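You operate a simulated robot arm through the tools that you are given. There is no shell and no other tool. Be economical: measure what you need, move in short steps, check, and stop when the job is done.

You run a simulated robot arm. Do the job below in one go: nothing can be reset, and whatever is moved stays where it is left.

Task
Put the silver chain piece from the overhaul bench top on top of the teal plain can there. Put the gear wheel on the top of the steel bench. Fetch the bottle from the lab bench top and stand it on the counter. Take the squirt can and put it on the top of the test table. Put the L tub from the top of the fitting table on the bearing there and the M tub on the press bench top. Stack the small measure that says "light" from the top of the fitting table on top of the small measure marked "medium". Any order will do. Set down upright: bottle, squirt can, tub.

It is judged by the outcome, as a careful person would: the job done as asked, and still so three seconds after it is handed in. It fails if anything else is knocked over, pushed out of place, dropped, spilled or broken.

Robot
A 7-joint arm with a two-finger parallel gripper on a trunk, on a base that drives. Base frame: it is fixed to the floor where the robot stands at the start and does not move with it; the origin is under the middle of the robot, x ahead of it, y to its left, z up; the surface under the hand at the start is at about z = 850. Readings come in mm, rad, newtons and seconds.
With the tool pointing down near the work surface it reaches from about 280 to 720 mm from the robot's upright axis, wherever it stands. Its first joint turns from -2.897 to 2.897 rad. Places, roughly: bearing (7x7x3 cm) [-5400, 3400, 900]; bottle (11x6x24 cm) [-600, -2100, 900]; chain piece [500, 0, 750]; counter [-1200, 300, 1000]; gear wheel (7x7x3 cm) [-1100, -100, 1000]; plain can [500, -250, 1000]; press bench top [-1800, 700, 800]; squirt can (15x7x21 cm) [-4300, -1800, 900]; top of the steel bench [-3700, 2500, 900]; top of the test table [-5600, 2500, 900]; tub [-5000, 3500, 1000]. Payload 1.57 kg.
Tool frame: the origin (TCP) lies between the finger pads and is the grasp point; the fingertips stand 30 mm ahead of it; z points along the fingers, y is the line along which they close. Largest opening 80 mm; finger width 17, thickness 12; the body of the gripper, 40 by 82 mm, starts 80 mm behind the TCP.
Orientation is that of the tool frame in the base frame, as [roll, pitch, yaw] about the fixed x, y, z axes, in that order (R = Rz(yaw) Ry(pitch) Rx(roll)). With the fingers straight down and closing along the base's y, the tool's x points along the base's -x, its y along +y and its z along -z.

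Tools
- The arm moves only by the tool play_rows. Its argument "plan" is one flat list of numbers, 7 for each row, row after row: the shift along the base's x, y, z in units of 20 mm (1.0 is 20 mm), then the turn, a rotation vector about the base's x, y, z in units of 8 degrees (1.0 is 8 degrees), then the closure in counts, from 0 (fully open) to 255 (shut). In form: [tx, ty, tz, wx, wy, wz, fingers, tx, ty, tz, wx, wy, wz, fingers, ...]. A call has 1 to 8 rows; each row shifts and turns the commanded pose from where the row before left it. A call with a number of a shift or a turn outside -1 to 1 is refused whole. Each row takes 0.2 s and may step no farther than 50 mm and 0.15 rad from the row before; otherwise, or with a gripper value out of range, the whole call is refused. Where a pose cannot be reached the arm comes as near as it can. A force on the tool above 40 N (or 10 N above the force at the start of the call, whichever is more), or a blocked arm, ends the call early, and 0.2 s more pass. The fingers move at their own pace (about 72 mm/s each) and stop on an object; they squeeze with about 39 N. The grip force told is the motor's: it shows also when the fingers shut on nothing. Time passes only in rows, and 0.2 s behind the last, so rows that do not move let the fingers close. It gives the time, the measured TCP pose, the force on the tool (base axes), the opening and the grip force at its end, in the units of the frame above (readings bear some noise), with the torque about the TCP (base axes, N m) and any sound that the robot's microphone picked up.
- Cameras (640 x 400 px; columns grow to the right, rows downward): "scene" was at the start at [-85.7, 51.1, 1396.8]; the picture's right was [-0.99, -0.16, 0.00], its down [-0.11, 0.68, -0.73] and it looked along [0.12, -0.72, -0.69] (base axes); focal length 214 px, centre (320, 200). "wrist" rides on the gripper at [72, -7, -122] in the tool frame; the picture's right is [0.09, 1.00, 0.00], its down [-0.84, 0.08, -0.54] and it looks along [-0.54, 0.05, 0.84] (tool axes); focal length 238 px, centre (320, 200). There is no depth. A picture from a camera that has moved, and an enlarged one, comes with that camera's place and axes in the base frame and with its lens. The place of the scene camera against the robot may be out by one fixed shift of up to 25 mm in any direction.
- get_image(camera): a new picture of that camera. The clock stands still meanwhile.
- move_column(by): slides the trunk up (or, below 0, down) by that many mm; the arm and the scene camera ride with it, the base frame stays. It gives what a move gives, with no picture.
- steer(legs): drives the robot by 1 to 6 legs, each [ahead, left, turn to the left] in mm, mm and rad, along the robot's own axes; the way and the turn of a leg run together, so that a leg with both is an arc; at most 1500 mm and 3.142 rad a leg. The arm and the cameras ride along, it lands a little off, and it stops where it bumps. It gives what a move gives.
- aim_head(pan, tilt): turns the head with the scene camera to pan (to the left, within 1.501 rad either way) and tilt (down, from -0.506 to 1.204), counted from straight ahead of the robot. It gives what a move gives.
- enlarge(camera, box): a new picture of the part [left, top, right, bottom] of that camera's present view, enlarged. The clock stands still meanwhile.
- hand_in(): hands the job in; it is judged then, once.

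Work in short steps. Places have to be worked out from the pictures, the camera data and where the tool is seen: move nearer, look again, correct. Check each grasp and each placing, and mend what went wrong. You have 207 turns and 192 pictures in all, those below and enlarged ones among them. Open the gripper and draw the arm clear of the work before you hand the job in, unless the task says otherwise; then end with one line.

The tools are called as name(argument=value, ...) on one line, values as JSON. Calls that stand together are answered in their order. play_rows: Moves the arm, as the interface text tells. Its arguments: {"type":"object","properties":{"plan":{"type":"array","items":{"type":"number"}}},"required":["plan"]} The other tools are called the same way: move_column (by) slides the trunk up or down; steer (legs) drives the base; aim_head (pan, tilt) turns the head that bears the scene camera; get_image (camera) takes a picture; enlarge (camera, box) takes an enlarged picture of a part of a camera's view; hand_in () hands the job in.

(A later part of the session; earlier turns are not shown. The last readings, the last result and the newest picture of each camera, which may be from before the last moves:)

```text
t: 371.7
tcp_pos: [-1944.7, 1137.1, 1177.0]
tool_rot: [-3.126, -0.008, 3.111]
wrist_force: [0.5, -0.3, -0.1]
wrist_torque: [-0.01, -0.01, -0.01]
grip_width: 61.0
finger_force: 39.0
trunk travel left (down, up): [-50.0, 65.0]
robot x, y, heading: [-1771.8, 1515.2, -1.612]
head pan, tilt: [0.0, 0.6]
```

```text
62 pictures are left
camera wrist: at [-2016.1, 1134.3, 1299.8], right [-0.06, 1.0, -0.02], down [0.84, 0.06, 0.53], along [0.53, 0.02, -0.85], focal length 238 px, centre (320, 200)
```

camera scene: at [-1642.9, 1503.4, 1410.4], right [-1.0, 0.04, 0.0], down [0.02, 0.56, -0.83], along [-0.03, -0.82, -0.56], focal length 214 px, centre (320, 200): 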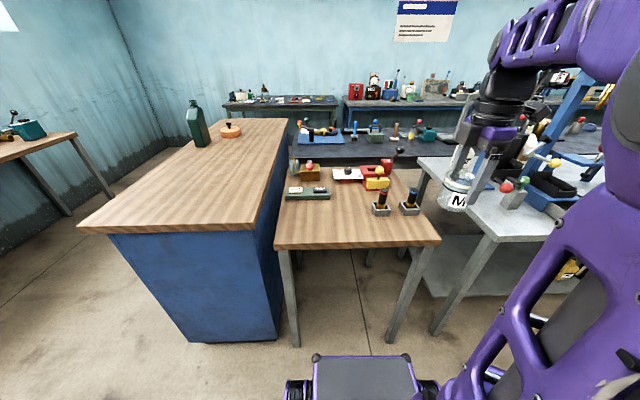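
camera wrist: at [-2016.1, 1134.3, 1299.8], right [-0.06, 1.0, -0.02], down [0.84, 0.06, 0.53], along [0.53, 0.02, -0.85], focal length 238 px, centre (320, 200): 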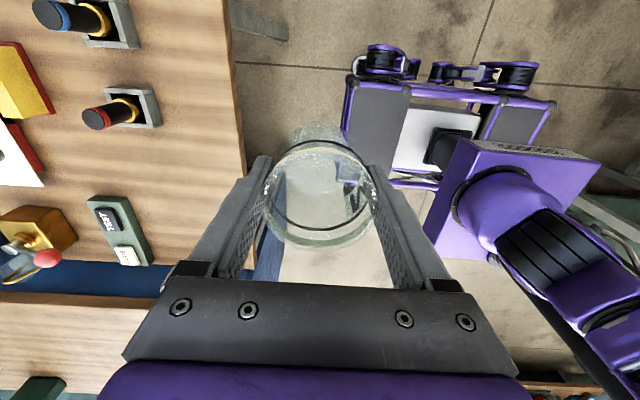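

Press bench: front edge y ≈ 975, x ≈ -1505…-2095. Free spot ≈ [-1720, 860]. Approach 120 mm and move the tub there.

steer(legs=[[120, 0, 0.04]])

play_rows(plan=[1, -0.5, 0, 0, 0, 0, 255, 1, -0.5, 0, 0, 0, 0, 255, 1, -0.6, 0, 0, 0, 0, 255, 1, -0.7, 0, 0, 0, 0, 255, 1, -0.7, 0, 0, 0, 0, 255, 1, -0.8, 0, 0, 0, 0, 255, 1, -0.9, 0, 0, 0, 0, 255, 1, -0.9, 0, 0, 0, 0, 255])

play_rows(plan=[1, -0.8, 0, 0, 0, 0, 255, 1, -0.8, 0, 0, 0, 0, 255, 1, -0.6, -1, 0, 0, 0, 255, 0.5, 0, -1, 0, 0, 0, 255, 0, 0, -1, 0, 0, 0, 255, 0, 0, -1, 0, 0, 0, 255, 0, 0, -1, 0, 0, 0, 255])

get_image(camera="wrist")

get_image(camera="scene")

```text
t: 373.0
tcp_pos: [-1932.0, 1011.8, 1177.0]
tool_rot: [-3.126, -0.008, -3.136]
wrist_force: [-0.2, -0.5, -0.6]
wrist_torque: [-0.03, -0.01, -0.02]
grip_width: 60.8
finger_force: 39.1
trunk travel left (down, up): [-50.0, 65.0]
robot x, y, heading: [-1772.8, 1395.3, -1.572]
head pan, tilt: [0.0, 0.6]
```

```text
t: 374.8
tcp_pos: [-1771.1, 899.5, 1176.9]
tool_rot: [-3.126, -0.008, -3.136]
wrist_force: [0.5, 0.1, -0.4]
wrist_torque: [-0.05, 0.0, 0.01]
grip_width: 60.8
finger_force: 38.7
trunk travel left (down, up): [-50.0, 65.0]
robot x, y, heading: [-1778.6, 1394.8, -1.568]
head pan, tilt: [0.0, 0.6]
```

```text
t: 376.4
tcp_pos: [-1702.1, 856.1, 1079.4]
tool_rot: [-3.125, -0.009, -3.134]
wrist_force: [0.1, -0.8, -1.0]
wrist_torque: [0.01, 0.01, 0.04]
grip_width: 61.2
finger_force: 39.6
trunk travel left (down, up): [-50.0, 65.0]
robot x, y, heading: [-1776.1, 1394.9, -1.567]
head pan, tilt: [0.0, 0.6]
```

```text
61 pictures are left
camera wrist: at [-1773.6, 850.2, 1201.5], right [-0.1, 0.99, -0.02], down [0.84, 0.09, 0.53], along [0.53, 0.04, -0.85], focal length 238 px, centre (320, 200)
```

wrist: 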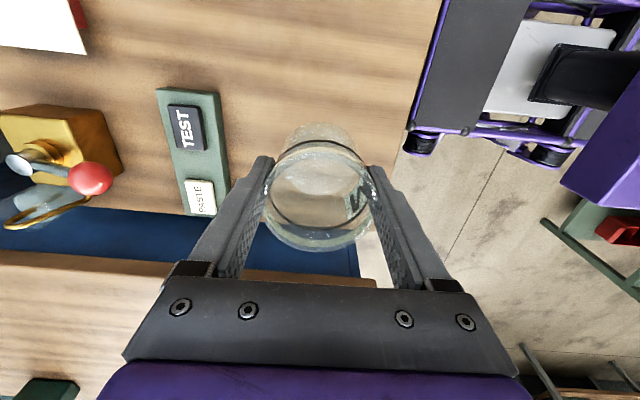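

```text
60 pictures are left
camera scene: at [-1645.0, 1390.0, 1410.4], right [-1.0, 0.0, 0.0], down [0.0, 0.56, -0.83], along [0.0, -0.83, -0.56], focal length 214 px, centre (320, 200)
```

scene: 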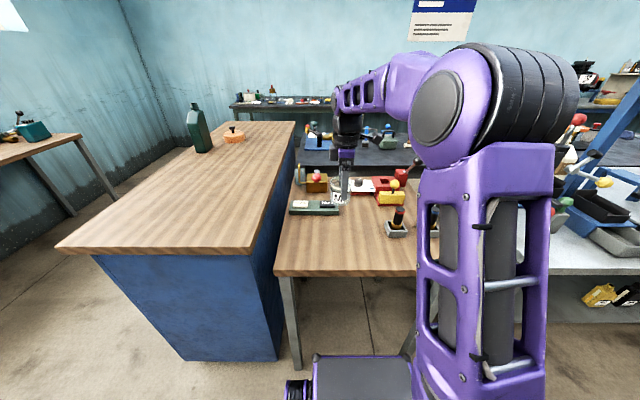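

Landing spot is clear. Lower to TCP ≈ 940, then slowly.

play_rows(plan=[0, 0, -1, 0, 0, 0, 255, 0, 0, -1, 0, 0, 0, 255, 0, 0, -1, 0, 0, 0, 255, 0, 0, -1, 0, 0, 0, 255, 0, 0, -1, 0, 0, 0, 255, 0, 0, -1, 0, 0, 0, 255, 0, 0, -0.5, 0, 0, 0, 255, 0, 0, 0, 0, 0, 0, 255])

enlarge(camera="scene", box=[280, 130, 420, 280])

get_image(camera="wrist")

```text
t: 378.2
tcp_pos: [-1700.9, 855.4, 946.8]
tool_rot: [-3.126, -0.009, -3.134]
wrist_force: [0.3, 0.3, -1.5]
wrist_torque: [0.0, 0.03, 0.0]
grip_width: 60.9
finger_force: 39.6
trunk travel left (down, up): [-50.0, 65.0]
robot x, y, heading: [-1775.2, 1394.2, -1.568]
head pan, tilt: [0.0, 0.6]
```

```text
2.67 times, centred on (350, 205) of scene
camera zoom: at [-1645.0, 1389.9, 1410.4], right [-1.0, 0.0, 0.0], down [0.0, 0.56, -0.83], along [0.0, -0.83, -0.56], focal length 572 px, centre (240, 187)
```

zoom: 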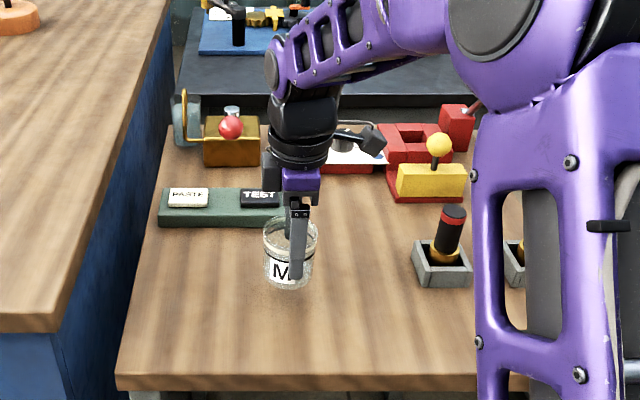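

```text
58 pictures are left
camera wrist: at [-1772.5, 850.7, 1069.7], right [-0.1, 0.99, -0.02], down [0.84, 0.09, 0.53], along [0.53, 0.04, -0.85], focal length 238 px, centre (320, 200)
```

wrist: 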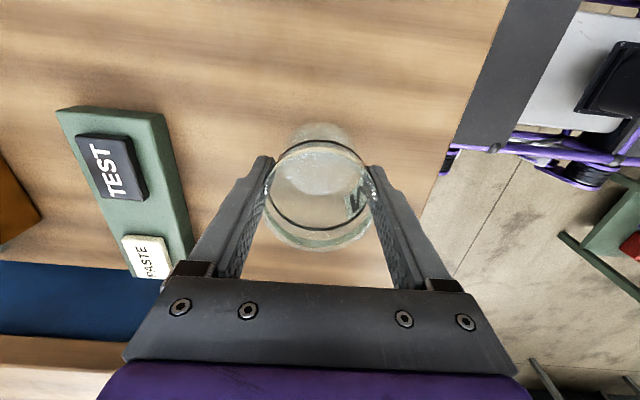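

play_rows(plan=[0, 0, -0.25, 0, 0, 0, 255, 0, 0, -0.25, 0, 0, 0, 255, 0, 0, -0.25, 0, 0, 0, 255, 0, 0, -0.25, 0, 0, 0, 255, 0, 0, -0.25, 0, 0, 0, 255, 0, 0, 0, 0, 0, 0, 255])

play_rows(plan=[0, 0, -0.15, 0, 0, 0, 255, 0, 0, -0.15, 0, 0, 0, 255, 0, 0, 0, 0, 0, 0, 255])

enlarge(camera="scene", box=[280, 130, 420, 280])

```text
t: 379.6
tcp_pos: [-1702.3, 855.2, 922.2]
tool_rot: [-3.125, -0.009, -3.136]
wrist_force: [0.3, 0.6, -0.1]
wrist_torque: [0.01, 0.0, -0.01]
grip_width: 61.0
finger_force: 39.3
trunk travel left (down, up): [-50.0, 65.0]
robot x, y, heading: [-1773.6, 1396.5, -1.573]
head pan, tilt: [0.0, 0.6]
```

```text
t: 380.4
tcp_pos: [-1701.4, 855.5, 915.8]
tool_rot: [-3.127, -0.009, -3.136]
wrist_force: [-0.2, 0.0, -0.7]
wrist_torque: [0.02, 0.01, -0.04]
grip_width: 61.3
finger_force: 39.0
trunk travel left (down, up): [-50.0, 65.0]
robot x, y, heading: [-1775.8, 1395.6, -1.564]
head pan, tilt: [0.0, 0.6]
```

```text
2.67 times, centred on (350, 205) of scene
camera zoom: at [-1645.0, 1389.9, 1410.4], right [-1.0, 0.0, 0.0], down [0.0, 0.56, -0.83], along [0.0, -0.83, -0.56], focal length 572 px, centre (240, 187)
```

zoom: 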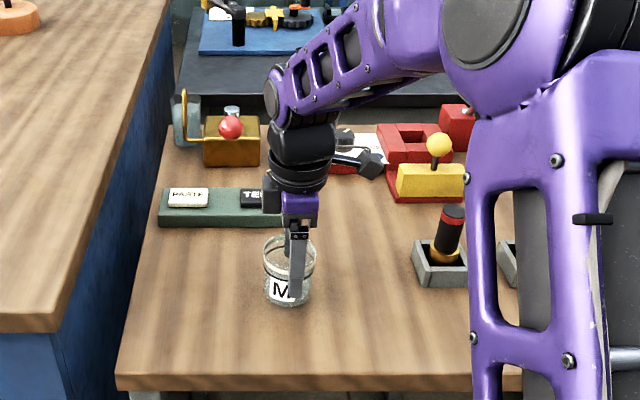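

play_rows(plan=[0, 0, -0.15, 0, 0, 0, 255, 0, 0, -0.15, 0, 0, 0, 255, 0, 0, -0.15, 0, 0, 0, 255, 0, 0, 0, 0, 0, 0, 255])

play_rows(plan=[0, 0, -0.15, 0, 0, 0, 255, 0, 0, -0.15, 0, 0, 0, 255, 0, 0, -0.15, 0, 0, 0, 255, 0, 0, 0, 0, 0, 0, 255])

play_rows(plan=[0, 0, -0.15, 0, 0, 0, 255, 0, 0, -0.15, 0, 0, 0, 255, 0, 0, 0, 0, 0, 0, 255])

enlarge(camera="scene", box=[280, 130, 420, 280])

```text
t: 381.4
tcp_pos: [-1701.2, 855.0, 906.1]
tool_rot: [-3.127, -0.009, -3.135]
wrist_force: [-0.1, -0.1, -0.1]
wrist_torque: [0.02, 0.0, 0.01]
grip_width: 61.0
finger_force: 38.6
trunk travel left (down, up): [-50.0, 65.0]
robot x, y, heading: [-1778.2, 1398.7, -1.565]
head pan, tilt: [0.0, 0.6]
```

```text
t: 382.4
tcp_pos: [-1701.5, 855.2, 900.2]
tool_rot: [-3.119, -0.007, -3.134]
wrist_force: [1.6, -7.3, 29.7]
wrist_torque: [0.23, 0.04, 0.0]
grip_width: 61.0
finger_force: 38.8
trunk travel left (down, up): [-50.0, 65.0]
robot x, y, heading: [-1776.0, 1396.1, -1.567]
head pan, tilt: [0.0, 0.6]
```

```text
t: 383.2
tcp_pos: [-1702.8, 855.2, 894.3]
tool_rot: [-3.122, -0.006, -3.136]
wrist_force: [2.7, -6.9, 29.5]
wrist_torque: [0.4, 0.05, -0.06]
grip_width: 60.9
finger_force: 38.8
trunk travel left (down, up): [-50.0, 65.0]
robot x, y, heading: [-1775.3, 1395.3, -1.571]
head pan, tilt: [0.0, 0.6]
```

```text
2.67 times, centred on (350, 205) of scene
camera zoom: at [-1645.0, 1391.4, 1410.4], right [-1.0, 0.0, 0.0], down [0.0, 0.56, -0.83], along [0.0, -0.83, -0.56], focal length 572 px, centre (240, 187)
```

zoom: 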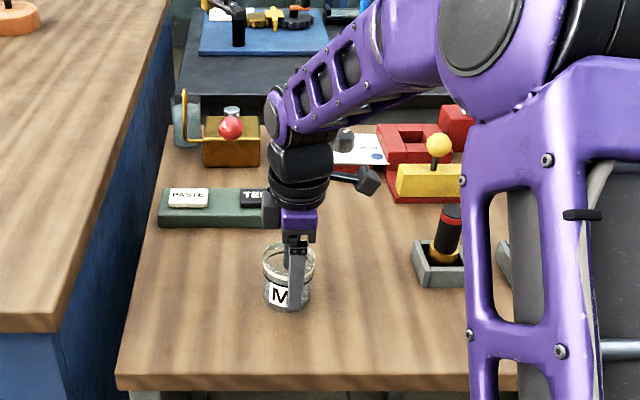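

On the bench. Relieve, open and rise.

play_rows(plan=[0, 0, 0.2, 0, 0, 0, 255, 0, 0, 0, 0, 0, 0, 255, 0, 0, 0, 0, 0, 0, 0, 0, 0, 0, 0, 0, 0, 0, 0, 0, 0.5, 0, 0, 0, 0, 0, 0, 1, 0, 0, 0, 0, 0, 0, 1, 0, 0, 0, 0, 0, 0, 1, 0, 0, 0, 0])

play_rows(plan=[0, 0.3, 1, 0, 0, 0, 0, 0, 0.5, 1, 0, 0, 0, 0, 0, 0.5, 1, 0, 0, 0, 0, 0, 0.8, 1, 0, 0, 0, 0, 0, 1, 1, 0, 0, 0, 0, 0, 1, 1, 0, 0, 0, 0, 0, 1, 1, 0, 0, 0, 0, 0, 1, 1, 0, 0, 0, 0])

enlarge(camera="scene", box=[280, 130, 420, 280])

```text
t: 385.0
tcp_pos: [-1702.1, 855.2, 966.0]
tool_rot: [-3.126, -0.009, -3.135]
wrist_force: [-0.2, 0.3, -0.3]
wrist_torque: [0.02, 0.01, 0.01]
grip_width: 79.8
finger_force: 0.0
trunk travel left (down, up): [-50.0, 65.0]
robot x, y, heading: [-1776.1, 1393.6, -1.569]
head pan, tilt: [0.0, 0.6]
```

```text
t: 386.8
tcp_pos: [-1701.1, 977.5, 1125.6]
tool_rot: [-3.126, -0.009, -3.135]
wrist_force: [0.1, 0.2, -0.1]
wrist_torque: [0.04, 0.0, 0.03]
grip_width: 79.9
finger_force: 0.0
trunk travel left (down, up): [-50.0, 65.0]
robot x, y, heading: [-1779.5, 1395.1, -1.57]
head pan, tilt: [0.0, 0.6]
```

```text
2.67 times, centred on (350, 205) of scene
camera zoom: at [-1645.0, 1389.8, 1410.4], right [-1.0, 0.0, 0.0], down [0.0, 0.57, -0.82], along [0.0, -0.82, -0.57], focal length 572 px, centre (240, 187)
```

zoom: 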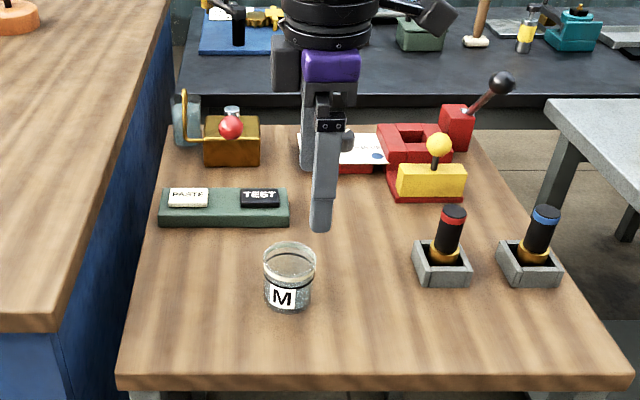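

M tub placed upright. Now drive round the counter's front to the left aisle for the squirt can.

steer(legs=[[-100, 0, 0], [0, 0, 1.571], [1450, 0, 0], [0, 0, -1.571], [1490, 0, 0], [960, 0, 0]])

steer(legs=[[0, 0, -1.571]])

aim_head(pan=0, tilt=0.4)

get_image(camera="scene")

```text
t: 414.2
tcp_pos: [-64.2, -1373.1, 1127.2]
tool_rot: [-3.125, -0.009, -3.066]
wrist_force: [0.1, 0.8, -0.4]
wrist_torque: [-0.02, -0.01, 0.02]
grip_width: 79.8
finger_force: 0.1
trunk travel left (down, up): [-50.0, 65.0]
robot x, y, heading: [-169.6, -956.3, -1.5]
head pan, tilt: [0.0, 0.6]
```

```text
t: 418.5
tcp_pos: [-576.9, -1071.7, 1127.0]
tool_rot: [-3.125, -0.008, 1.662]
wrist_force: [-0.1, 1.1, 0.2]
wrist_torque: [-0.03, 0.0, -0.02]
grip_width: 80.2
finger_force: 0.0
trunk travel left (down, up): [-50.0, 65.0]
robot x, y, heading: [-169.4, -961.2, -3.051]
head pan, tilt: [0.0, 0.6]
```

```text
t: 419.2
tcp_pos: [-575.8, -1072.3, 1126.2]
tool_rot: [-3.126, -0.009, 1.663]
wrist_force: [-0.1, 0.9, -0.7]
wrist_torque: [0.0, -0.01, -0.02]
grip_width: 80.1
finger_force: 0.1
trunk travel left (down, up): [-50.0, 65.0]
robot x, y, heading: [-168.2, -963.7, -3.059]
head pan, tilt: [0.0, 0.4]
```

```text
54 pictures are left
camera scene: at [-166.7, -1109.1, 1428.5], right [-0.09, 1.0, 0.0], down [0.39, 0.03, -0.92], along [-0.92, -0.08, -0.39], focal length 214 px, centre (320, 200)
```

scene: 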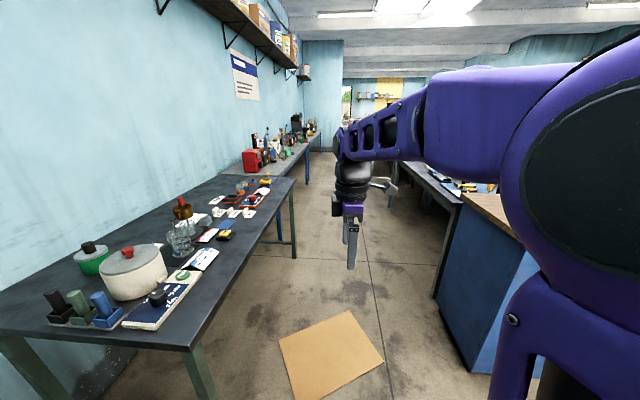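

Aisle is clear. Straighten and drive west along y ≈ -960 to x ≈ -3700.

steer(legs=[[0, 0, -0.083], [1490, 0, 0], [1490, 0, 0], [550, 0, 0]])

get_image(camera="scene")

```text
t: 437.0
tcp_pos: [-4154.5, -1037.4, 1126.7]
tool_rot: [-3.125, -0.008, 1.582]
wrist_force: [-0.7, -0.2, -0.2]
wrist_torque: [-0.02, -0.01, -0.03]
grip_width: 79.8
finger_force: 0.0
trunk travel left (down, up): [-50.0, 65.0]
robot x, y, heading: [-3737.0, -962.0, -3.138]
head pan, tilt: [0.0, 0.4]
```

```text
53 pictures are left
camera scene: at [-3748.7, -1109.1, 1428.6], right [-0.01, 1.0, 0.0], down [0.39, 0.0, -0.92], along [-0.92, -0.01, -0.39], focal length 214 px, centre (320, 200)
```

scene: 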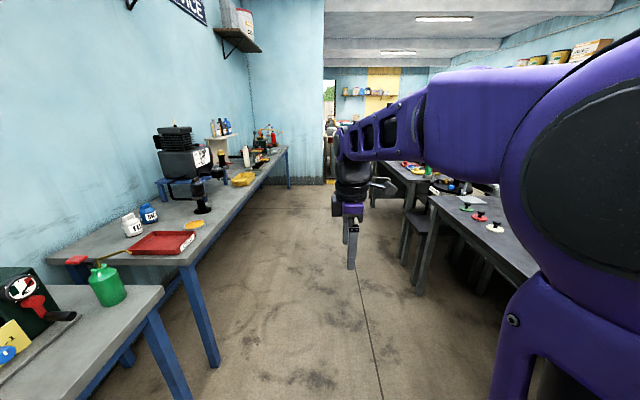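

The green squirt can is at ≈ [-4277, -1809]. Drive to x ≈ -4280, turn to face the bench.

steer(legs=[[500, 0, 0], [0, 0, 1.571], [220, 0, 0]])

aim_head(pan=0, tilt=0.6)

get_image(camera="scene")

enlarge(camera="scene", box=[220, 130, 420, 280])

get_image(camera="wrist")

```text
t: 445.1
tcp_pos: [-4172.3, -1601.6, 1126.8]
tool_rot: [-3.124, -0.008, 3.139]
wrist_force: [0.3, -0.1, -0.4]
wrist_torque: [-0.04, 0.02, 0.02]
grip_width: 80.1
finger_force: 0.0
trunk travel left (down, up): [-50.0, 65.0]
robot x, y, heading: [-4240.9, -1184.7, -1.587]
head pan, tilt: [0.0, 0.4]
```

```text
t: 445.9
tcp_pos: [-4172.3, -1602.3, 1127.0]
tool_rot: [-3.126, -0.008, 3.138]
wrist_force: [-0.8, -0.1, -0.4]
wrist_torque: [-0.02, 0.01, 0.0]
grip_width: 80.1
finger_force: 0.1
trunk travel left (down, up): [-50.0, 65.0]
robot x, y, heading: [-4243.5, -1179.7, -1.578]
head pan, tilt: [0.0, 0.6]
```

```text
52 pictures are left
camera scene: at [-4111.2, -1191.2, 1410.4], right [-1.0, 0.01, 0.0], down [0.01, 0.56, -0.83], along [-0.01, -0.83, -0.56], focal length 214 px, centre (320, 200)
```

scene: 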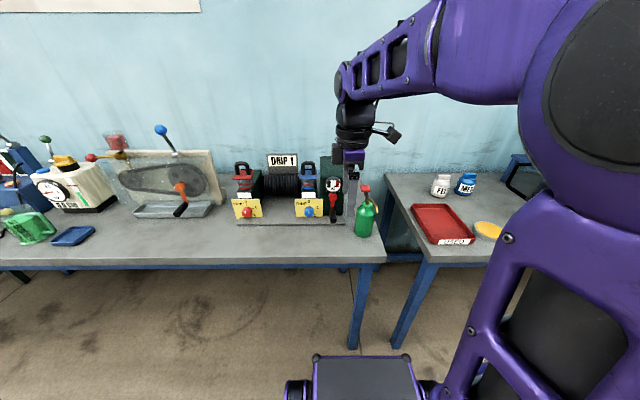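

```text
2.67 times, centred on (320, 205) of scene
camera zoom: at [-4111.2, -1191.2, 1410.4], right [-1.0, 0.01, 0.0], down [0.01, 0.56, -0.83], along [-0.01, -0.83, -0.56], focal length 572 px, centre (320, 187)
```

zoom: 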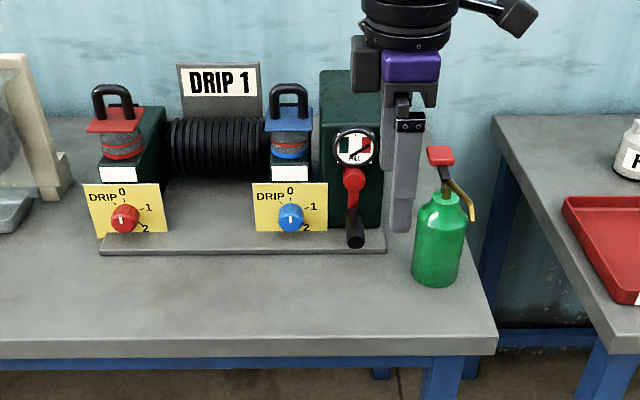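

```text
50 pictures are left
camera wrist: at [-4243.5, -1606.3, 1249.3], right [-0.09, 1.0, -0.02], down [0.84, 0.08, 0.53], along [0.53, 0.03, -0.85], focal length 238 px, centre (320, 200)
```

wrist: 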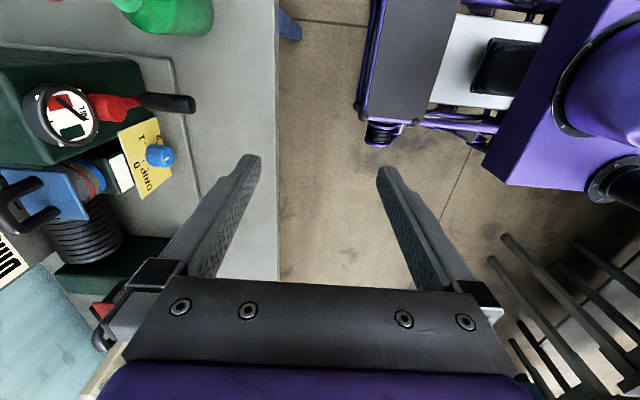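

A top-down grasp would hit the pump, so I'll approach at about 45° with fingers closing along x. First turn the hand -90° about z while shifting toward the can's x, then tilt.

play_rows(plan=[-0.6, 0, 0, 0, 0, -1, 0, -0.6, 0, 0, 0, 0, -1, 0, -0.6, 0, 0, 0, 0, -1, 0, -0.6, 0, 0, 0, 0, -1, 0, -0.6, 0, 0, 0, 0, -1, 0, -0.6, 0, 0, 0, 0, -1, 0, -0.6, 0, 0, 0, 0, -1, 0, -0.6, 0, 0, 0, 0, -1, 0])

play_rows(plan=[0, 0, 0, 0, 0, -1, 0, 0, 0, 0, 0, 0, -1, 0, 0, 0, 0, 0, 0, -1, 0, 0, 0, 0, -1, 0, -0.23, 0, 0, 0, -0.3, -1, 0, 0, 0, 0, 0, -0.5, -1, 0, 0, 0, 0, 0, -0.6, -1, 0, 0, 0, 0, 0, -0.6, -1, 0, 0, 0])

get_image(camera="wrist")

get_image(camera="scene")

```text
t: 447.7
tcp_pos: [-4268.6, -1603.2, 1126.0]
tool_rot: [-3.127, -0.009, 2.017]
wrist_force: [-0.1, 0.1, 0.2]
wrist_torque: [-0.01, 0.0, -0.02]
grip_width: 79.8
finger_force: 0.0
trunk travel left (down, up): [-50.0, 65.0]
robot x, y, heading: [-4242.9, -1183.3, -1.581]
head pan, tilt: [0.0, 0.6]
```

```text
t: 449.3
tcp_pos: [-4270.4, -1608.6, 1029.2]
tool_rot: [-3.139, 0.385, 1.557]
wrist_force: [0.5, 0.3, 0.4]
wrist_torque: [-0.04, 0.03, 0.01]
grip_width: 79.8
finger_force: 0.0
trunk travel left (down, up): [-50.0, 65.0]
robot x, y, heading: [-4245.4, -1183.2, -1.579]
head pan, tilt: [0.0, 0.6]
stopped in row 8: the arm was blocked; the commanded pose is now the measured one
```

```text
49 pictures are left
camera wrist: at [-4275.9, -1495.6, 1115.0], right [1.0, 0.07, -0.04], down [0.07, -0.57, 0.82], along [0.04, -0.82, -0.58], focal length 238 px, centre (320, 200)
```

wrist: 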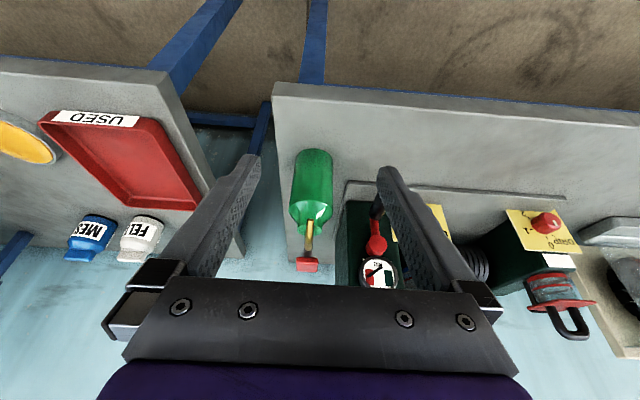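

```text
48 pictures are left
camera scene: at [-4124.1, -1194.4, 1427.0], right [-0.99, 0.15, 0.0], down [0.06, 0.4, -0.91], along [-0.14, -0.9, -0.41], focal length 214 px, centre (320, 200)
```

scene: 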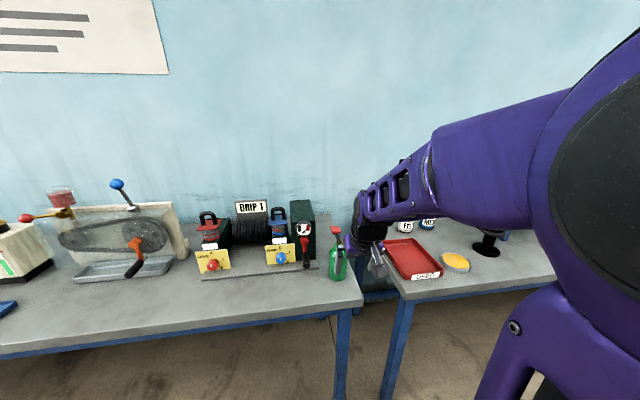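

The arm was blocked (likely the elbow near the head) with the hand so close in. Reach forward first, then tilt further.

play_rows(plan=[0, -1, 0.3, 0, 0, 0, 0, 0, -1, 0.3, 0, 0, 0, 0, 0, -1, 0, 0, 0, 0, 0, 0, 0, 0, -1, 0, 0, 0, 0, 0, 0, -1, 0, 0, 0, 0, 0, 0, -0.8, 0, 0, 0])

get_image(camera="wrist")

```text
t: 450.7
tcp_pos: [-4270.1, -1667.6, 1040.6]
tool_rot: [3.14, 0.775, 1.555]
wrist_force: [0.1, -0.2, -0.4]
wrist_torque: [0.01, 0.0, -0.01]
grip_width: 80.0
finger_force: 0.2
trunk travel left (down, up): [-50.0, 65.0]
robot x, y, heading: [-4245.9, -1180.3, -1.58]
head pan, tilt: [0.0, 0.6]
```

```text
47 pictures are left
camera wrist: at [-4275.7, -1531.0, 1076.3], right [1.0, 0.05, -0.06], down [0.07, -0.22, 0.97], along [0.04, -0.97, -0.22], focal length 238 px, centre (320, 200)
```

wrist: 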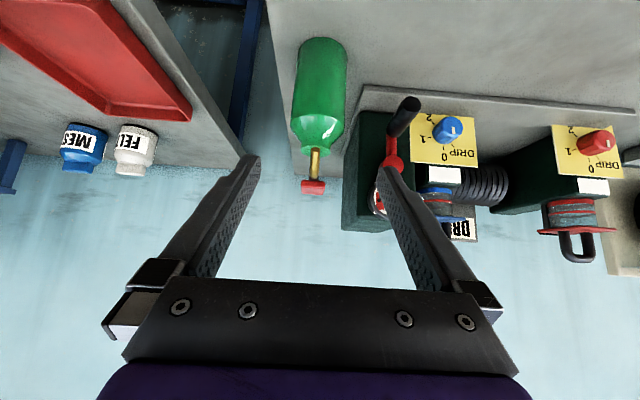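

Tilt reached (44°). The can's axis ≈ [-4273, -1785]. Advance along the finger direction partway and look.

play_rows(plan=[-0.15, -0.9, -0.95, 0, 0, 0, 0, 0, -0.9, -0.95, 0, 0, 0, 0, 0, -0.9, -0.95, 0, 0, 0, 0, 0, 0, 0, 0, 0, 0, 0])

get_image(camera="wrist")

get_image(camera="scene")

```text
t: 451.7
tcp_pos: [-4272.4, -1723.1, 986.9]
tool_rot: [3.14, 0.786, 1.558]
wrist_force: [0.5, -0.4, 0.2]
wrist_torque: [0.0, 0.04, 0.02]
grip_width: 80.3
finger_force: 0.0
trunk travel left (down, up): [-50.0, 65.0]
robot x, y, heading: [-4240.4, -1184.0, -1.579]
head pan, tilt: [0.0, 0.6]
```

```text
46 pictures are left
camera wrist: at [-4278.4, -1585.6, 1022.4], right [1.0, 0.05, -0.06], down [0.07, -0.21, 0.98], along [0.04, -0.98, -0.21], focal length 238 px, centre (320, 200)
```

wrist: 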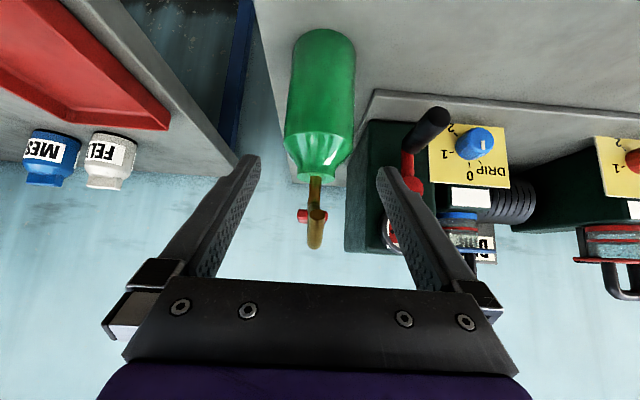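

```text
45 pictures are left
camera scene: at [-4111.1, -1191.3, 1410.4], right [-1.0, 0.01, 0.0], down [0.01, 0.56, -0.83], along [-0.01, -0.82, -0.57], focal length 214 px, centre (320, 200)
```

scene: 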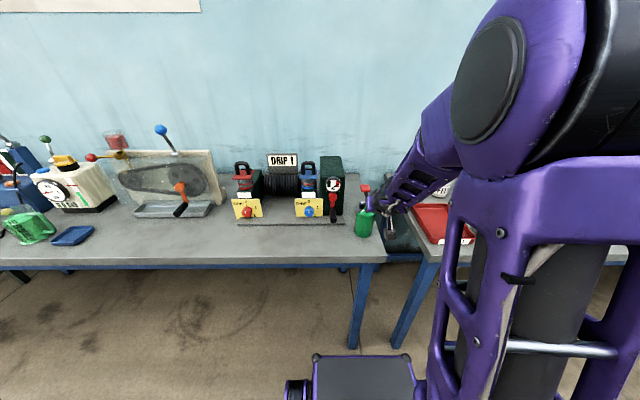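

The spout points toward me (+y) and would hit the palm from this side. I'll back off, untilt, and approach from the -x side instead (fingers closing along y, tilted ~40°).

play_rows(plan=[0, 0.9, 0.95, 0, 0, 0, 0, 0, 0.9, 0.95, 0, 0, 0, 0, 0, 0.5, 1, 0.6, 0, 0, 0, 0, 0, 1, 1, 0, 0, 0, 0, 0, 1, 1, 0, 0, 0, 0, 0, 1, 1, 0, 0, 0, 0, 0, 0.5, 1, 0, 0, 0, 0, 0, 0, 1, 0, 0, 0])

play_rows(plan=[0, 0, 0, 0, 0, 1, 0, 0, 0, 0, 0, 0, 1, 0, 0, 0, 0, 0, 0, 1, 0, 0, 0, 0, 0, 0, 1, 0, 0, 0, 0, 0, 0, 1, 0, 0, 0, 0, 0, 0, 1, 0, 0, 0, 0, 0, 0, 1, 0, 0, 0, 0, 0, 0, 1, 0])

play_rows(plan=[0, 0, 0, 0, 0, 1, 0, 0, 0, 0, 0, 0, 1, 0, 0, 0, 0, 0, 0, 1, 0, 0, 0, 0, 0, 0, 0.25, 0])

steer(legs=[[0, -170, 0]])

```text
t: 453.5
tcp_pos: [-4265.7, -1682.6, 1107.5]
tool_rot: [-3.134, 0.002, 1.562]
wrist_force: [-0.1, 0.7, 0.2]
wrist_torque: [0.0, -0.01, 0.01]
grip_width: 80.2
finger_force: 0.1
out of reach, approached as far as the arm can: row 3
trunk travel left (down, up): [-50.0, 65.0]
robot x, y, heading: [-4241.1, -1186.7, -1.583]
head pan, tilt: [0.0, 0.6]
```

```text
t: 455.3
tcp_pos: [-4267.8, -1680.3, 1107.9]
tool_rot: [-3.134, 0.005, 2.681]
wrist_force: [1.0, -0.5, -0.2]
wrist_torque: [0.01, -0.01, -0.01]
grip_width: 79.9
finger_force: 0.3
trunk travel left (down, up): [-50.0, 65.0]
robot x, y, heading: [-4243.5, -1183.0, -1.578]
head pan, tilt: [0.0, 0.6]
```

```text
t: 456.3
tcp_pos: [-4266.2, -1682.2, 1106.8]
tool_rot: [-3.134, 0.003, 3.135]
wrist_force: [-0.7, 0.0, 0.1]
wrist_torque: [0.0, -0.01, -0.03]
grip_width: 80.0
finger_force: 0.0
trunk travel left (down, up): [-50.0, 65.0]
robot x, y, heading: [-4242.6, -1185.4, -1.581]
head pan, tilt: [0.0, 0.6]
```

```text
t: 458.6
tcp_pos: [-4439.0, -1679.2, 1107.3]
tool_rot: [-3.134, 0.002, 3.129]
wrist_force: [0.4, 0.0, 0.5]
wrist_torque: [0.01, 0.01, 0.02]
grip_width: 80.1
finger_force: 0.2
trunk travel left (down, up): [-50.0, 65.0]
robot x, y, heading: [-4414.2, -1178.2, -1.583]
head pan, tilt: [0.0, 0.6]
```

Now translate toward the -x side of the can while tilting about y.

play_rows(plan=[0.3, -0.8, -0.3, 0, -1, 0, 0, 0.3, -0.8, -0.3, 0, -1, 0, 0, 0.3, -0.8, -0.3, 0, -1, 0, 0, 0.3, -0.8, -0.3, 0, -1, 0, 0, 0.3, -0.8, -0.3, 0, -1, 0, 0, 0.3, -0.8, -0.5, 0, 0, 0, 0, 0.3, -0.8, -0.5, 0, 0, 0, 0, 0.3, -0.6, -0.5, 0, 0, 0, 0])

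get_image(camera="wrist")

get_image(camera="scene")

```text
t: 460.4
tcp_pos: [-4390.3, -1803.2, 1046.3]
tool_rot: [3.138, 0.702, 3.126]
wrist_force: [-1.0, -0.6, -1.4]
wrist_torque: [-0.02, 0.0, 0.02]
grip_width: 79.8
finger_force: 0.2
trunk travel left (down, up): [-50.0, 65.0]
robot x, y, heading: [-4414.0, -1184.6, -1.58]
head pan, tilt: [0.0, 0.6]
```

```text
44 pictures are left
camera wrist: at [-4524.8, -1808.7, 1093.9], right [-0.06, 1.0, -0.06], down [0.29, 0.07, 0.95], along [0.96, 0.04, -0.29], focal length 238 px, centre (320, 200)
```

wrist: 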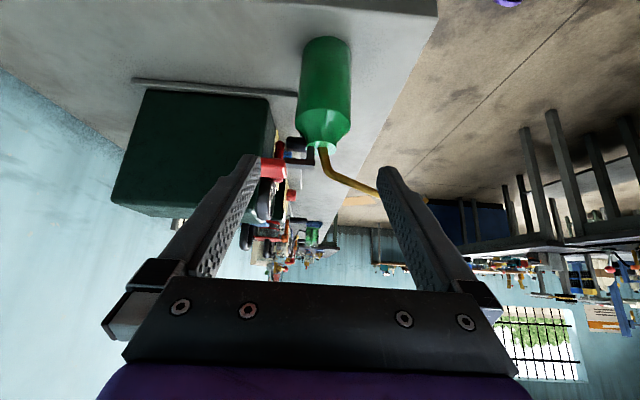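

```text
43 pictures are left
camera scene: at [-4282.5, -1189.6, 1410.4], right [-1.0, 0.01, 0.0], down [0.01, 0.56, -0.83], along [-0.01, -0.83, -0.56], focal length 214 px, centre (320, 200)
```

scene: 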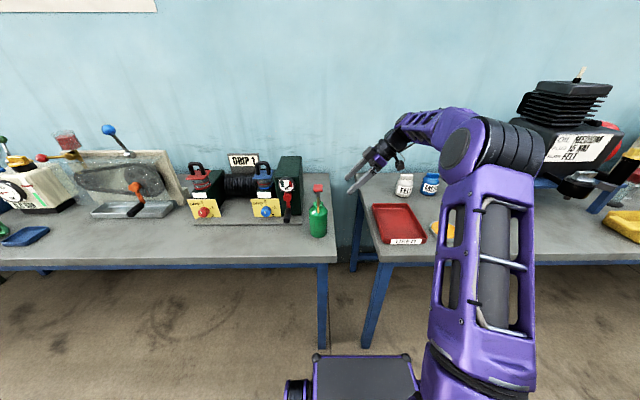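

Clear view: can axis ≈ [-4273, -1800], table z ≈ 826, cylinder z 826–900, spout toward +y, out of the fingers' way. Advance toward the pre-grasp point and a bit in.

play_rows(plan=[0.5, 0.1, -0.95, 0, 0, 0, 0, 0.5, 0.05, -0.95, 0, 0, 0, 0, 0.5, 0, -0.95, 0, 0, 0, 0, 0.5, 0, -0.95, 0, 0, 0, 0, 0.7, 0, -0.8, 0, 0, 0, 0, 0.7, 0, -0.8, 0, 0, 0, 0, 0, 0, 0, 0, 0, 0, 0])

get_image(camera="wrist")

enlarge(camera="scene", box=[260, 150, 420, 270])

```text
t: 462.0
tcp_pos: [-4323.9, -1800.2, 938.9]
tool_rot: [3.137, 0.701, 3.125]
wrist_force: [0.1, 0.4, -0.5]
wrist_torque: [0.04, 0.02, 0.03]
grip_width: 79.8
finger_force: 0.0
trunk travel left (down, up): [-50.0, 65.0]
robot x, y, heading: [-4414.0, -1184.3, -1.583]
head pan, tilt: [0.0, 0.6]
```

```text
42 pictures are left
camera wrist: at [-4457.5, -1805.1, 985.8], right [-0.06, 1.0, -0.06], down [0.29, 0.07, 0.95], along [0.96, 0.04, -0.29], focal length 238 px, centre (320, 200)
```

wrist: 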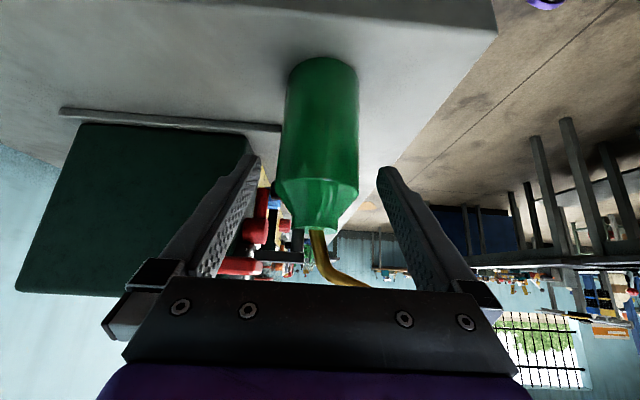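

```text
3.33 times, centred on (340, 210) of scene
camera zoom: at [-4282.4, -1189.7, 1410.4], right [-1.0, 0.01, 0.0], down [0.01, 0.56, -0.83], along [-0.01, -0.82, -0.56], focal length 715 px, centre (253, 167)
```

zoom: 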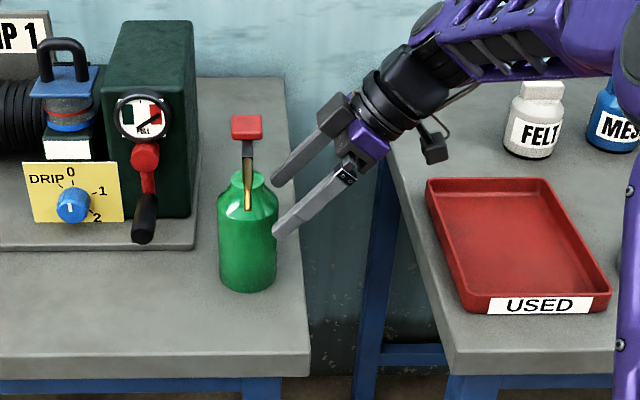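

Aligned. Advance the last ~78 mm along the finger direction and close.

play_rows(plan=[0.63, 0, -0.75, 0, 0, 0, 0, 0.63, 0, -0.75, 0, 0, 0, 0, 0.63, 0, -0.75, 0, 0, 0, 0, 0.6, 0, -0.65, 0, 0, 0, 0, 0, 0, 0, 0, 0, 0, 0])

enlarge(camera="scene", box=[260, 150, 420, 270])

get_image(camera="wrist")

```text
t: 463.2
tcp_pos: [-4273.0, -1799.5, 881.6]
tool_rot: [3.139, 0.702, 3.127]
wrist_force: [-0.2, 0.5, 0.0]
wrist_torque: [0.0, 0.01, 0.02]
grip_width: 79.9
finger_force: 0.0
trunk travel left (down, up): [-50.0, 65.0]
robot x, y, heading: [-4411.5, -1181.7, -1.58]
head pan, tilt: [0.0, 0.6]
```

```text
3.33 times, centred on (340, 210) of scene
camera zoom: at [-4282.4, -1189.7, 1410.4], right [-1.0, 0.01, 0.0], down [0.01, 0.56, -0.83], along [-0.01, -0.82, -0.56], focal length 715 px, centre (253, 167)
```

zoom: 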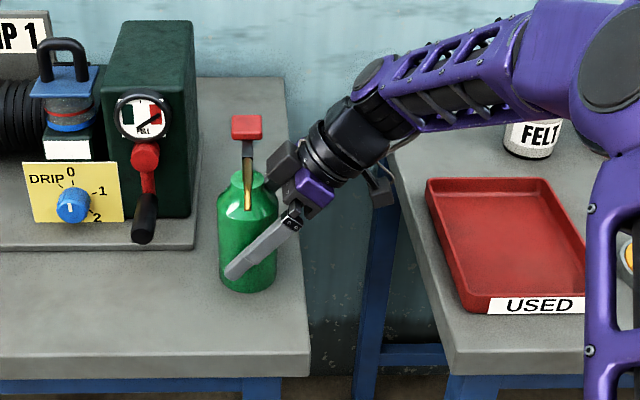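

```text
39 pictures are left
camera wrist: at [-4407.2, -1805.2, 928.7], right [-0.06, 1.0, -0.06], down [0.29, 0.07, 0.95], along [0.96, 0.04, -0.29], focal length 238 px, centre (320, 200)
```

wrist: 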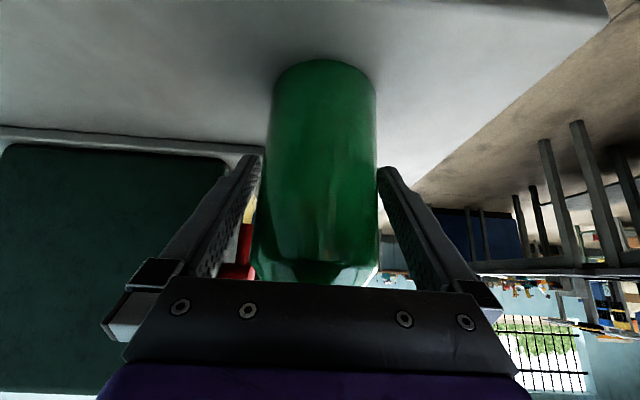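

Fingers straddle the can's body. Close and lift.

play_rows(plan=[0, 0, 0, 0, 0, 0, 255, 0, 0, 0, 0, 0, 0, 255, 0, 0, 0, 0, 0, 0, 255, 0, 0, 0, 0, 0, 0, 255])

play_rows(plan=[0, 0, 0.4, 0, 0, 0, 255, 0, 0, 0.8, 0, 0, 0, 255, 0, 0, 1, 0, 0, 0, 255, 0, 0, 1, 0, 0, 0, 255, 0, 0, 1, 0, 0, 0, 255, 0, 0, 1, 0, 0, 0, 255, 0, 0, 1, 0, 0, 0, 255, 0, 0, 1, 0, 0, 0, 255])

enlarge(camera="scene", box=[240, 100, 440, 250])

```text
t: 464.2
tcp_pos: [-4272.7, -1800.5, 881.8]
tool_rot: [3.139, 0.703, 3.127]
wrist_force: [-0.2, -0.5, -0.7]
wrist_torque: [-0.1, -0.08, 0.04]
grip_width: 67.0
finger_force: 39.2
trunk travel left (down, up): [-50.0, 65.0]
robot x, y, heading: [-4412.9, -1180.3, -1.587]
head pan, tilt: [0.0, 0.6]
```

```text
t: 466.0
tcp_pos: [-4273.9, -1800.0, 1024.9]
tool_rot: [3.139, 0.703, 3.127]
wrist_force: [0.3, 0.0, -3.9]
wrist_torque: [0.01, 0.03, 0.01]
grip_width: 67.0
finger_force: 39.0
trunk travel left (down, up): [-50.0, 65.0]
robot x, y, heading: [-4412.5, -1185.8, -1.581]
head pan, tilt: [0.0, 0.6]
```

```text
2.67 times, centred on (340, 175) of scene
camera zoom: at [-4282.4, -1190.0, 1410.3], right [-1.0, 0.01, 0.0], down [0.01, 0.57, -0.82], along [-0.01, -0.82, -0.57], focal length 572 px, centre (267, 267)
```

zoom: 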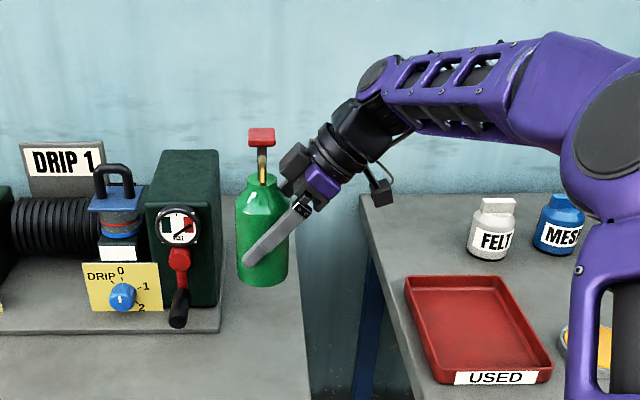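

Held upright at 67 mm. Raise, draw in, back away and turn west.

play_rows(plan=[0, 0.3, 1, 0, 0, 0, 255, 0, 0.6, 1, 0, 0, 0, 255, 0, 0.8, 0.7, 0, 0, 0, 255, 0, 0.9, 0, 0, 0, 0, 255, 0, 0.9, 0, 0, 0, 0, 255, 0, 0.9, 0, 0, 0, 0, 255, 0, 0.9, 0, 0, 0, 0, 255, 0, 0.6, 0, 0, 0, 0, 255])

steer(legs=[[-220, 0, 0], [0, 0, -1.56], [1000, 0, 0]])

aim_head(pan=0, tilt=0.4)

get_image(camera="scene")

```text
t: 467.8
tcp_pos: [-4274.6, -1682.7, 1079.2]
tool_rot: [3.139, 0.702, 3.126]
wrist_force: [0.1, 0.9, -3.2]
wrist_torque: [0.02, -0.03, 0.0]
grip_width: 67.4
finger_force: 38.6
trunk travel left (down, up): [-50.0, 65.0]
robot x, y, heading: [-4416.1, -1182.9, -1.585]
head pan, tilt: [0.0, 0.6]
```

```text
t: 478.1
tcp_pos: [-5894.5, -1109.2, 1079.1]
tool_rot: [3.137, 0.701, 1.575]
wrist_force: [0.2, 0.2, -2.6]
wrist_torque: [0.0, 0.0, -0.01]
grip_width: 67.0
finger_force: 39.1
trunk travel left (down, up): [-50.0, 65.0]
robot x, y, heading: [-5397.4, -957.7, -3.137]
head pan, tilt: [0.0, 0.6]
```

```text
t: 478.9
tcp_pos: [-5894.2, -1110.5, 1077.8]
tool_rot: [3.138, 0.702, 1.575]
wrist_force: [0.0, -0.4, -2.8]
wrist_torque: [0.01, 0.01, 0.0]
grip_width: 67.0
finger_force: 39.0
trunk travel left (down, up): [-50.0, 65.0]
robot x, y, heading: [-5396.9, -964.1, -3.134]
head pan, tilt: [0.0, 0.4]
```

```text
37 pictures are left
camera scene: at [-5407.1, -1110.0, 1428.5], right [-0.01, 1.0, 0.0], down [0.39, 0.0, -0.92], along [-0.92, -0.01, -0.39], focal length 214 px, centre (320, 200)
```

scene: 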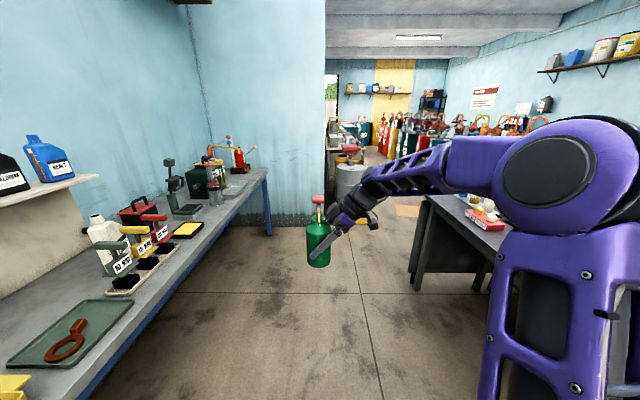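

The gap between the centre tables (end x ≈ -6805) and the wall (x ≈ -8000) is wide enough. Drive to x ≈ -7250 and turn to +y.

steer(legs=[[1450, 0, 0], [400, 0, 0], [0, 0, -1.578]])

get_image(camera="scene")

```text
t: 492.0
tcp_pos: [-7360.3, -477.5, 1079.5]
tool_rot: [3.138, 0.702, -0.017]
wrist_force: [-0.6, -0.2, -3.6]
wrist_torque: [-0.02, 0.04, -0.03]
grip_width: 67.2
finger_force: 39.5
trunk travel left (down, up): [-50.0, 65.0]
robot x, y, heading: [-7218.4, -978.8, 1.552]
head pan, tilt: [0.0, 0.4]
```

```text
36 pictures are left
camera scene: at [-7370.6, -980.4, 1428.6], right [1.0, -0.01, 0.0], down [-0.01, -0.39, -0.92], along [0.01, 0.92, -0.39], focal length 214 px, centre (320, 200)
```

scene: 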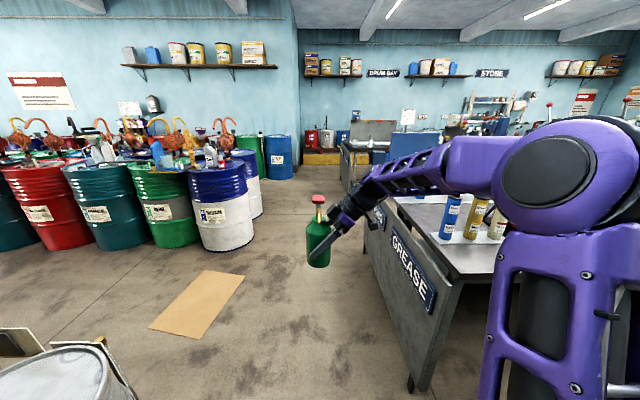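

The GREASE table end is close on the right; shift 130 mm left, then drive north to y ≈ 1450.

steer(legs=[[0, 130, 0.02], [1450, 0, 0], [970, 0, 0], [0, 0, -1.571]])

get_image(camera="scene")

```text
t: 509.4
tcp_pos: [-6924.1, 1619.2, 1079.2]
tool_rot: [3.138, 0.702, -1.531]
wrist_force: [-0.8, -0.2, -3.3]
wrist_torque: [-0.02, 0.04, -0.01]
grip_width: 67.3
finger_force: 39.2
trunk travel left (down, up): [-50.0, 65.0]
robot x, y, heading: [-7415.9, 1451.7, 0.042]
head pan, tilt: [0.0, 0.4]
```

```text
35 pictures are left
camera scene: at [-7427.9, 1583.8, 1428.6], right [0.04, -1.0, 0.0], down [-0.39, -0.02, -0.92], along [0.92, 0.04, -0.39], focal length 214 px, centre (320, 200)
```

scene: 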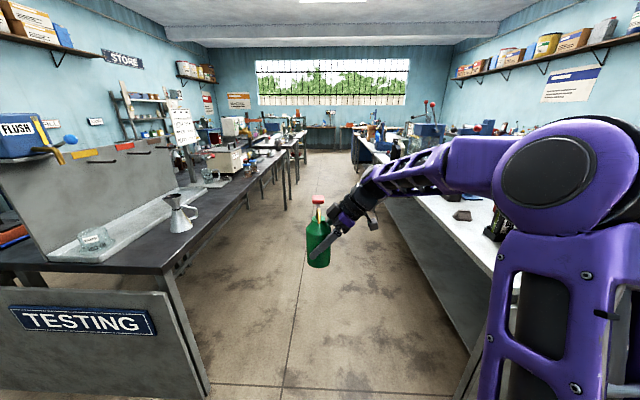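

At the TESTING table now. A free area exists near [-6320, 2380]. Drive there and face the table.

steer(legs=[[1236, 0, 0], [0, 0, 1.53], [250, 0, 0]])

aim_head(pan=0, tilt=0.6)

get_image(camera="scene")

```text
t: 520.8
tcp_pos: [-6326.5, 2244.5, 1080.0]
tool_rot: [3.139, 0.701, -0.017]
wrist_force: [-0.2, 0.3, -2.8]
wrist_torque: [0.03, 0.0, -0.02]
grip_width: 67.1
finger_force: 39.0
trunk travel left (down, up): [-50.0, 65.0]
robot x, y, heading: [-6187.2, 1743.9, 1.557]
head pan, tilt: [0.0, 0.4]
```

```text
t: 521.5
tcp_pos: [-6327.9, 2244.6, 1078.7]
tool_rot: [3.137, 0.701, -0.018]
wrist_force: [0.2, 0.3, -2.6]
wrist_torque: [0.0, 0.01, -0.01]
grip_width: 67.2
finger_force: 39.2
trunk travel left (down, up): [-50.0, 65.0]
robot x, y, heading: [-6190.1, 1743.8, 1.553]
head pan, tilt: [0.0, 0.6]
```

```text
34 pictures are left
camera scene: at [-6337.4, 1737.2, 1410.4], right [1.0, -0.01, 0.0], down [-0.01, -0.56, -0.83], along [0.01, 0.83, -0.56], focal length 214 px, centre (320, 200)
```

scene: 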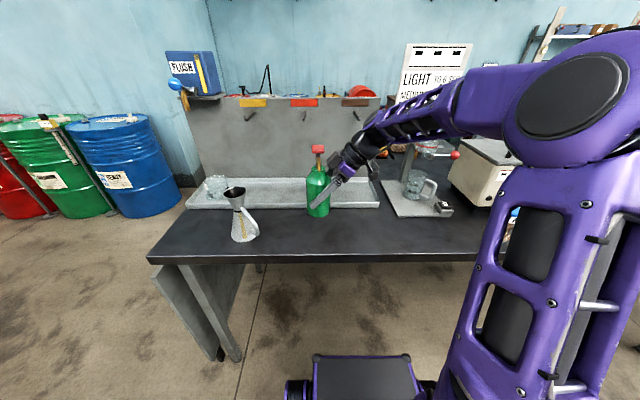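

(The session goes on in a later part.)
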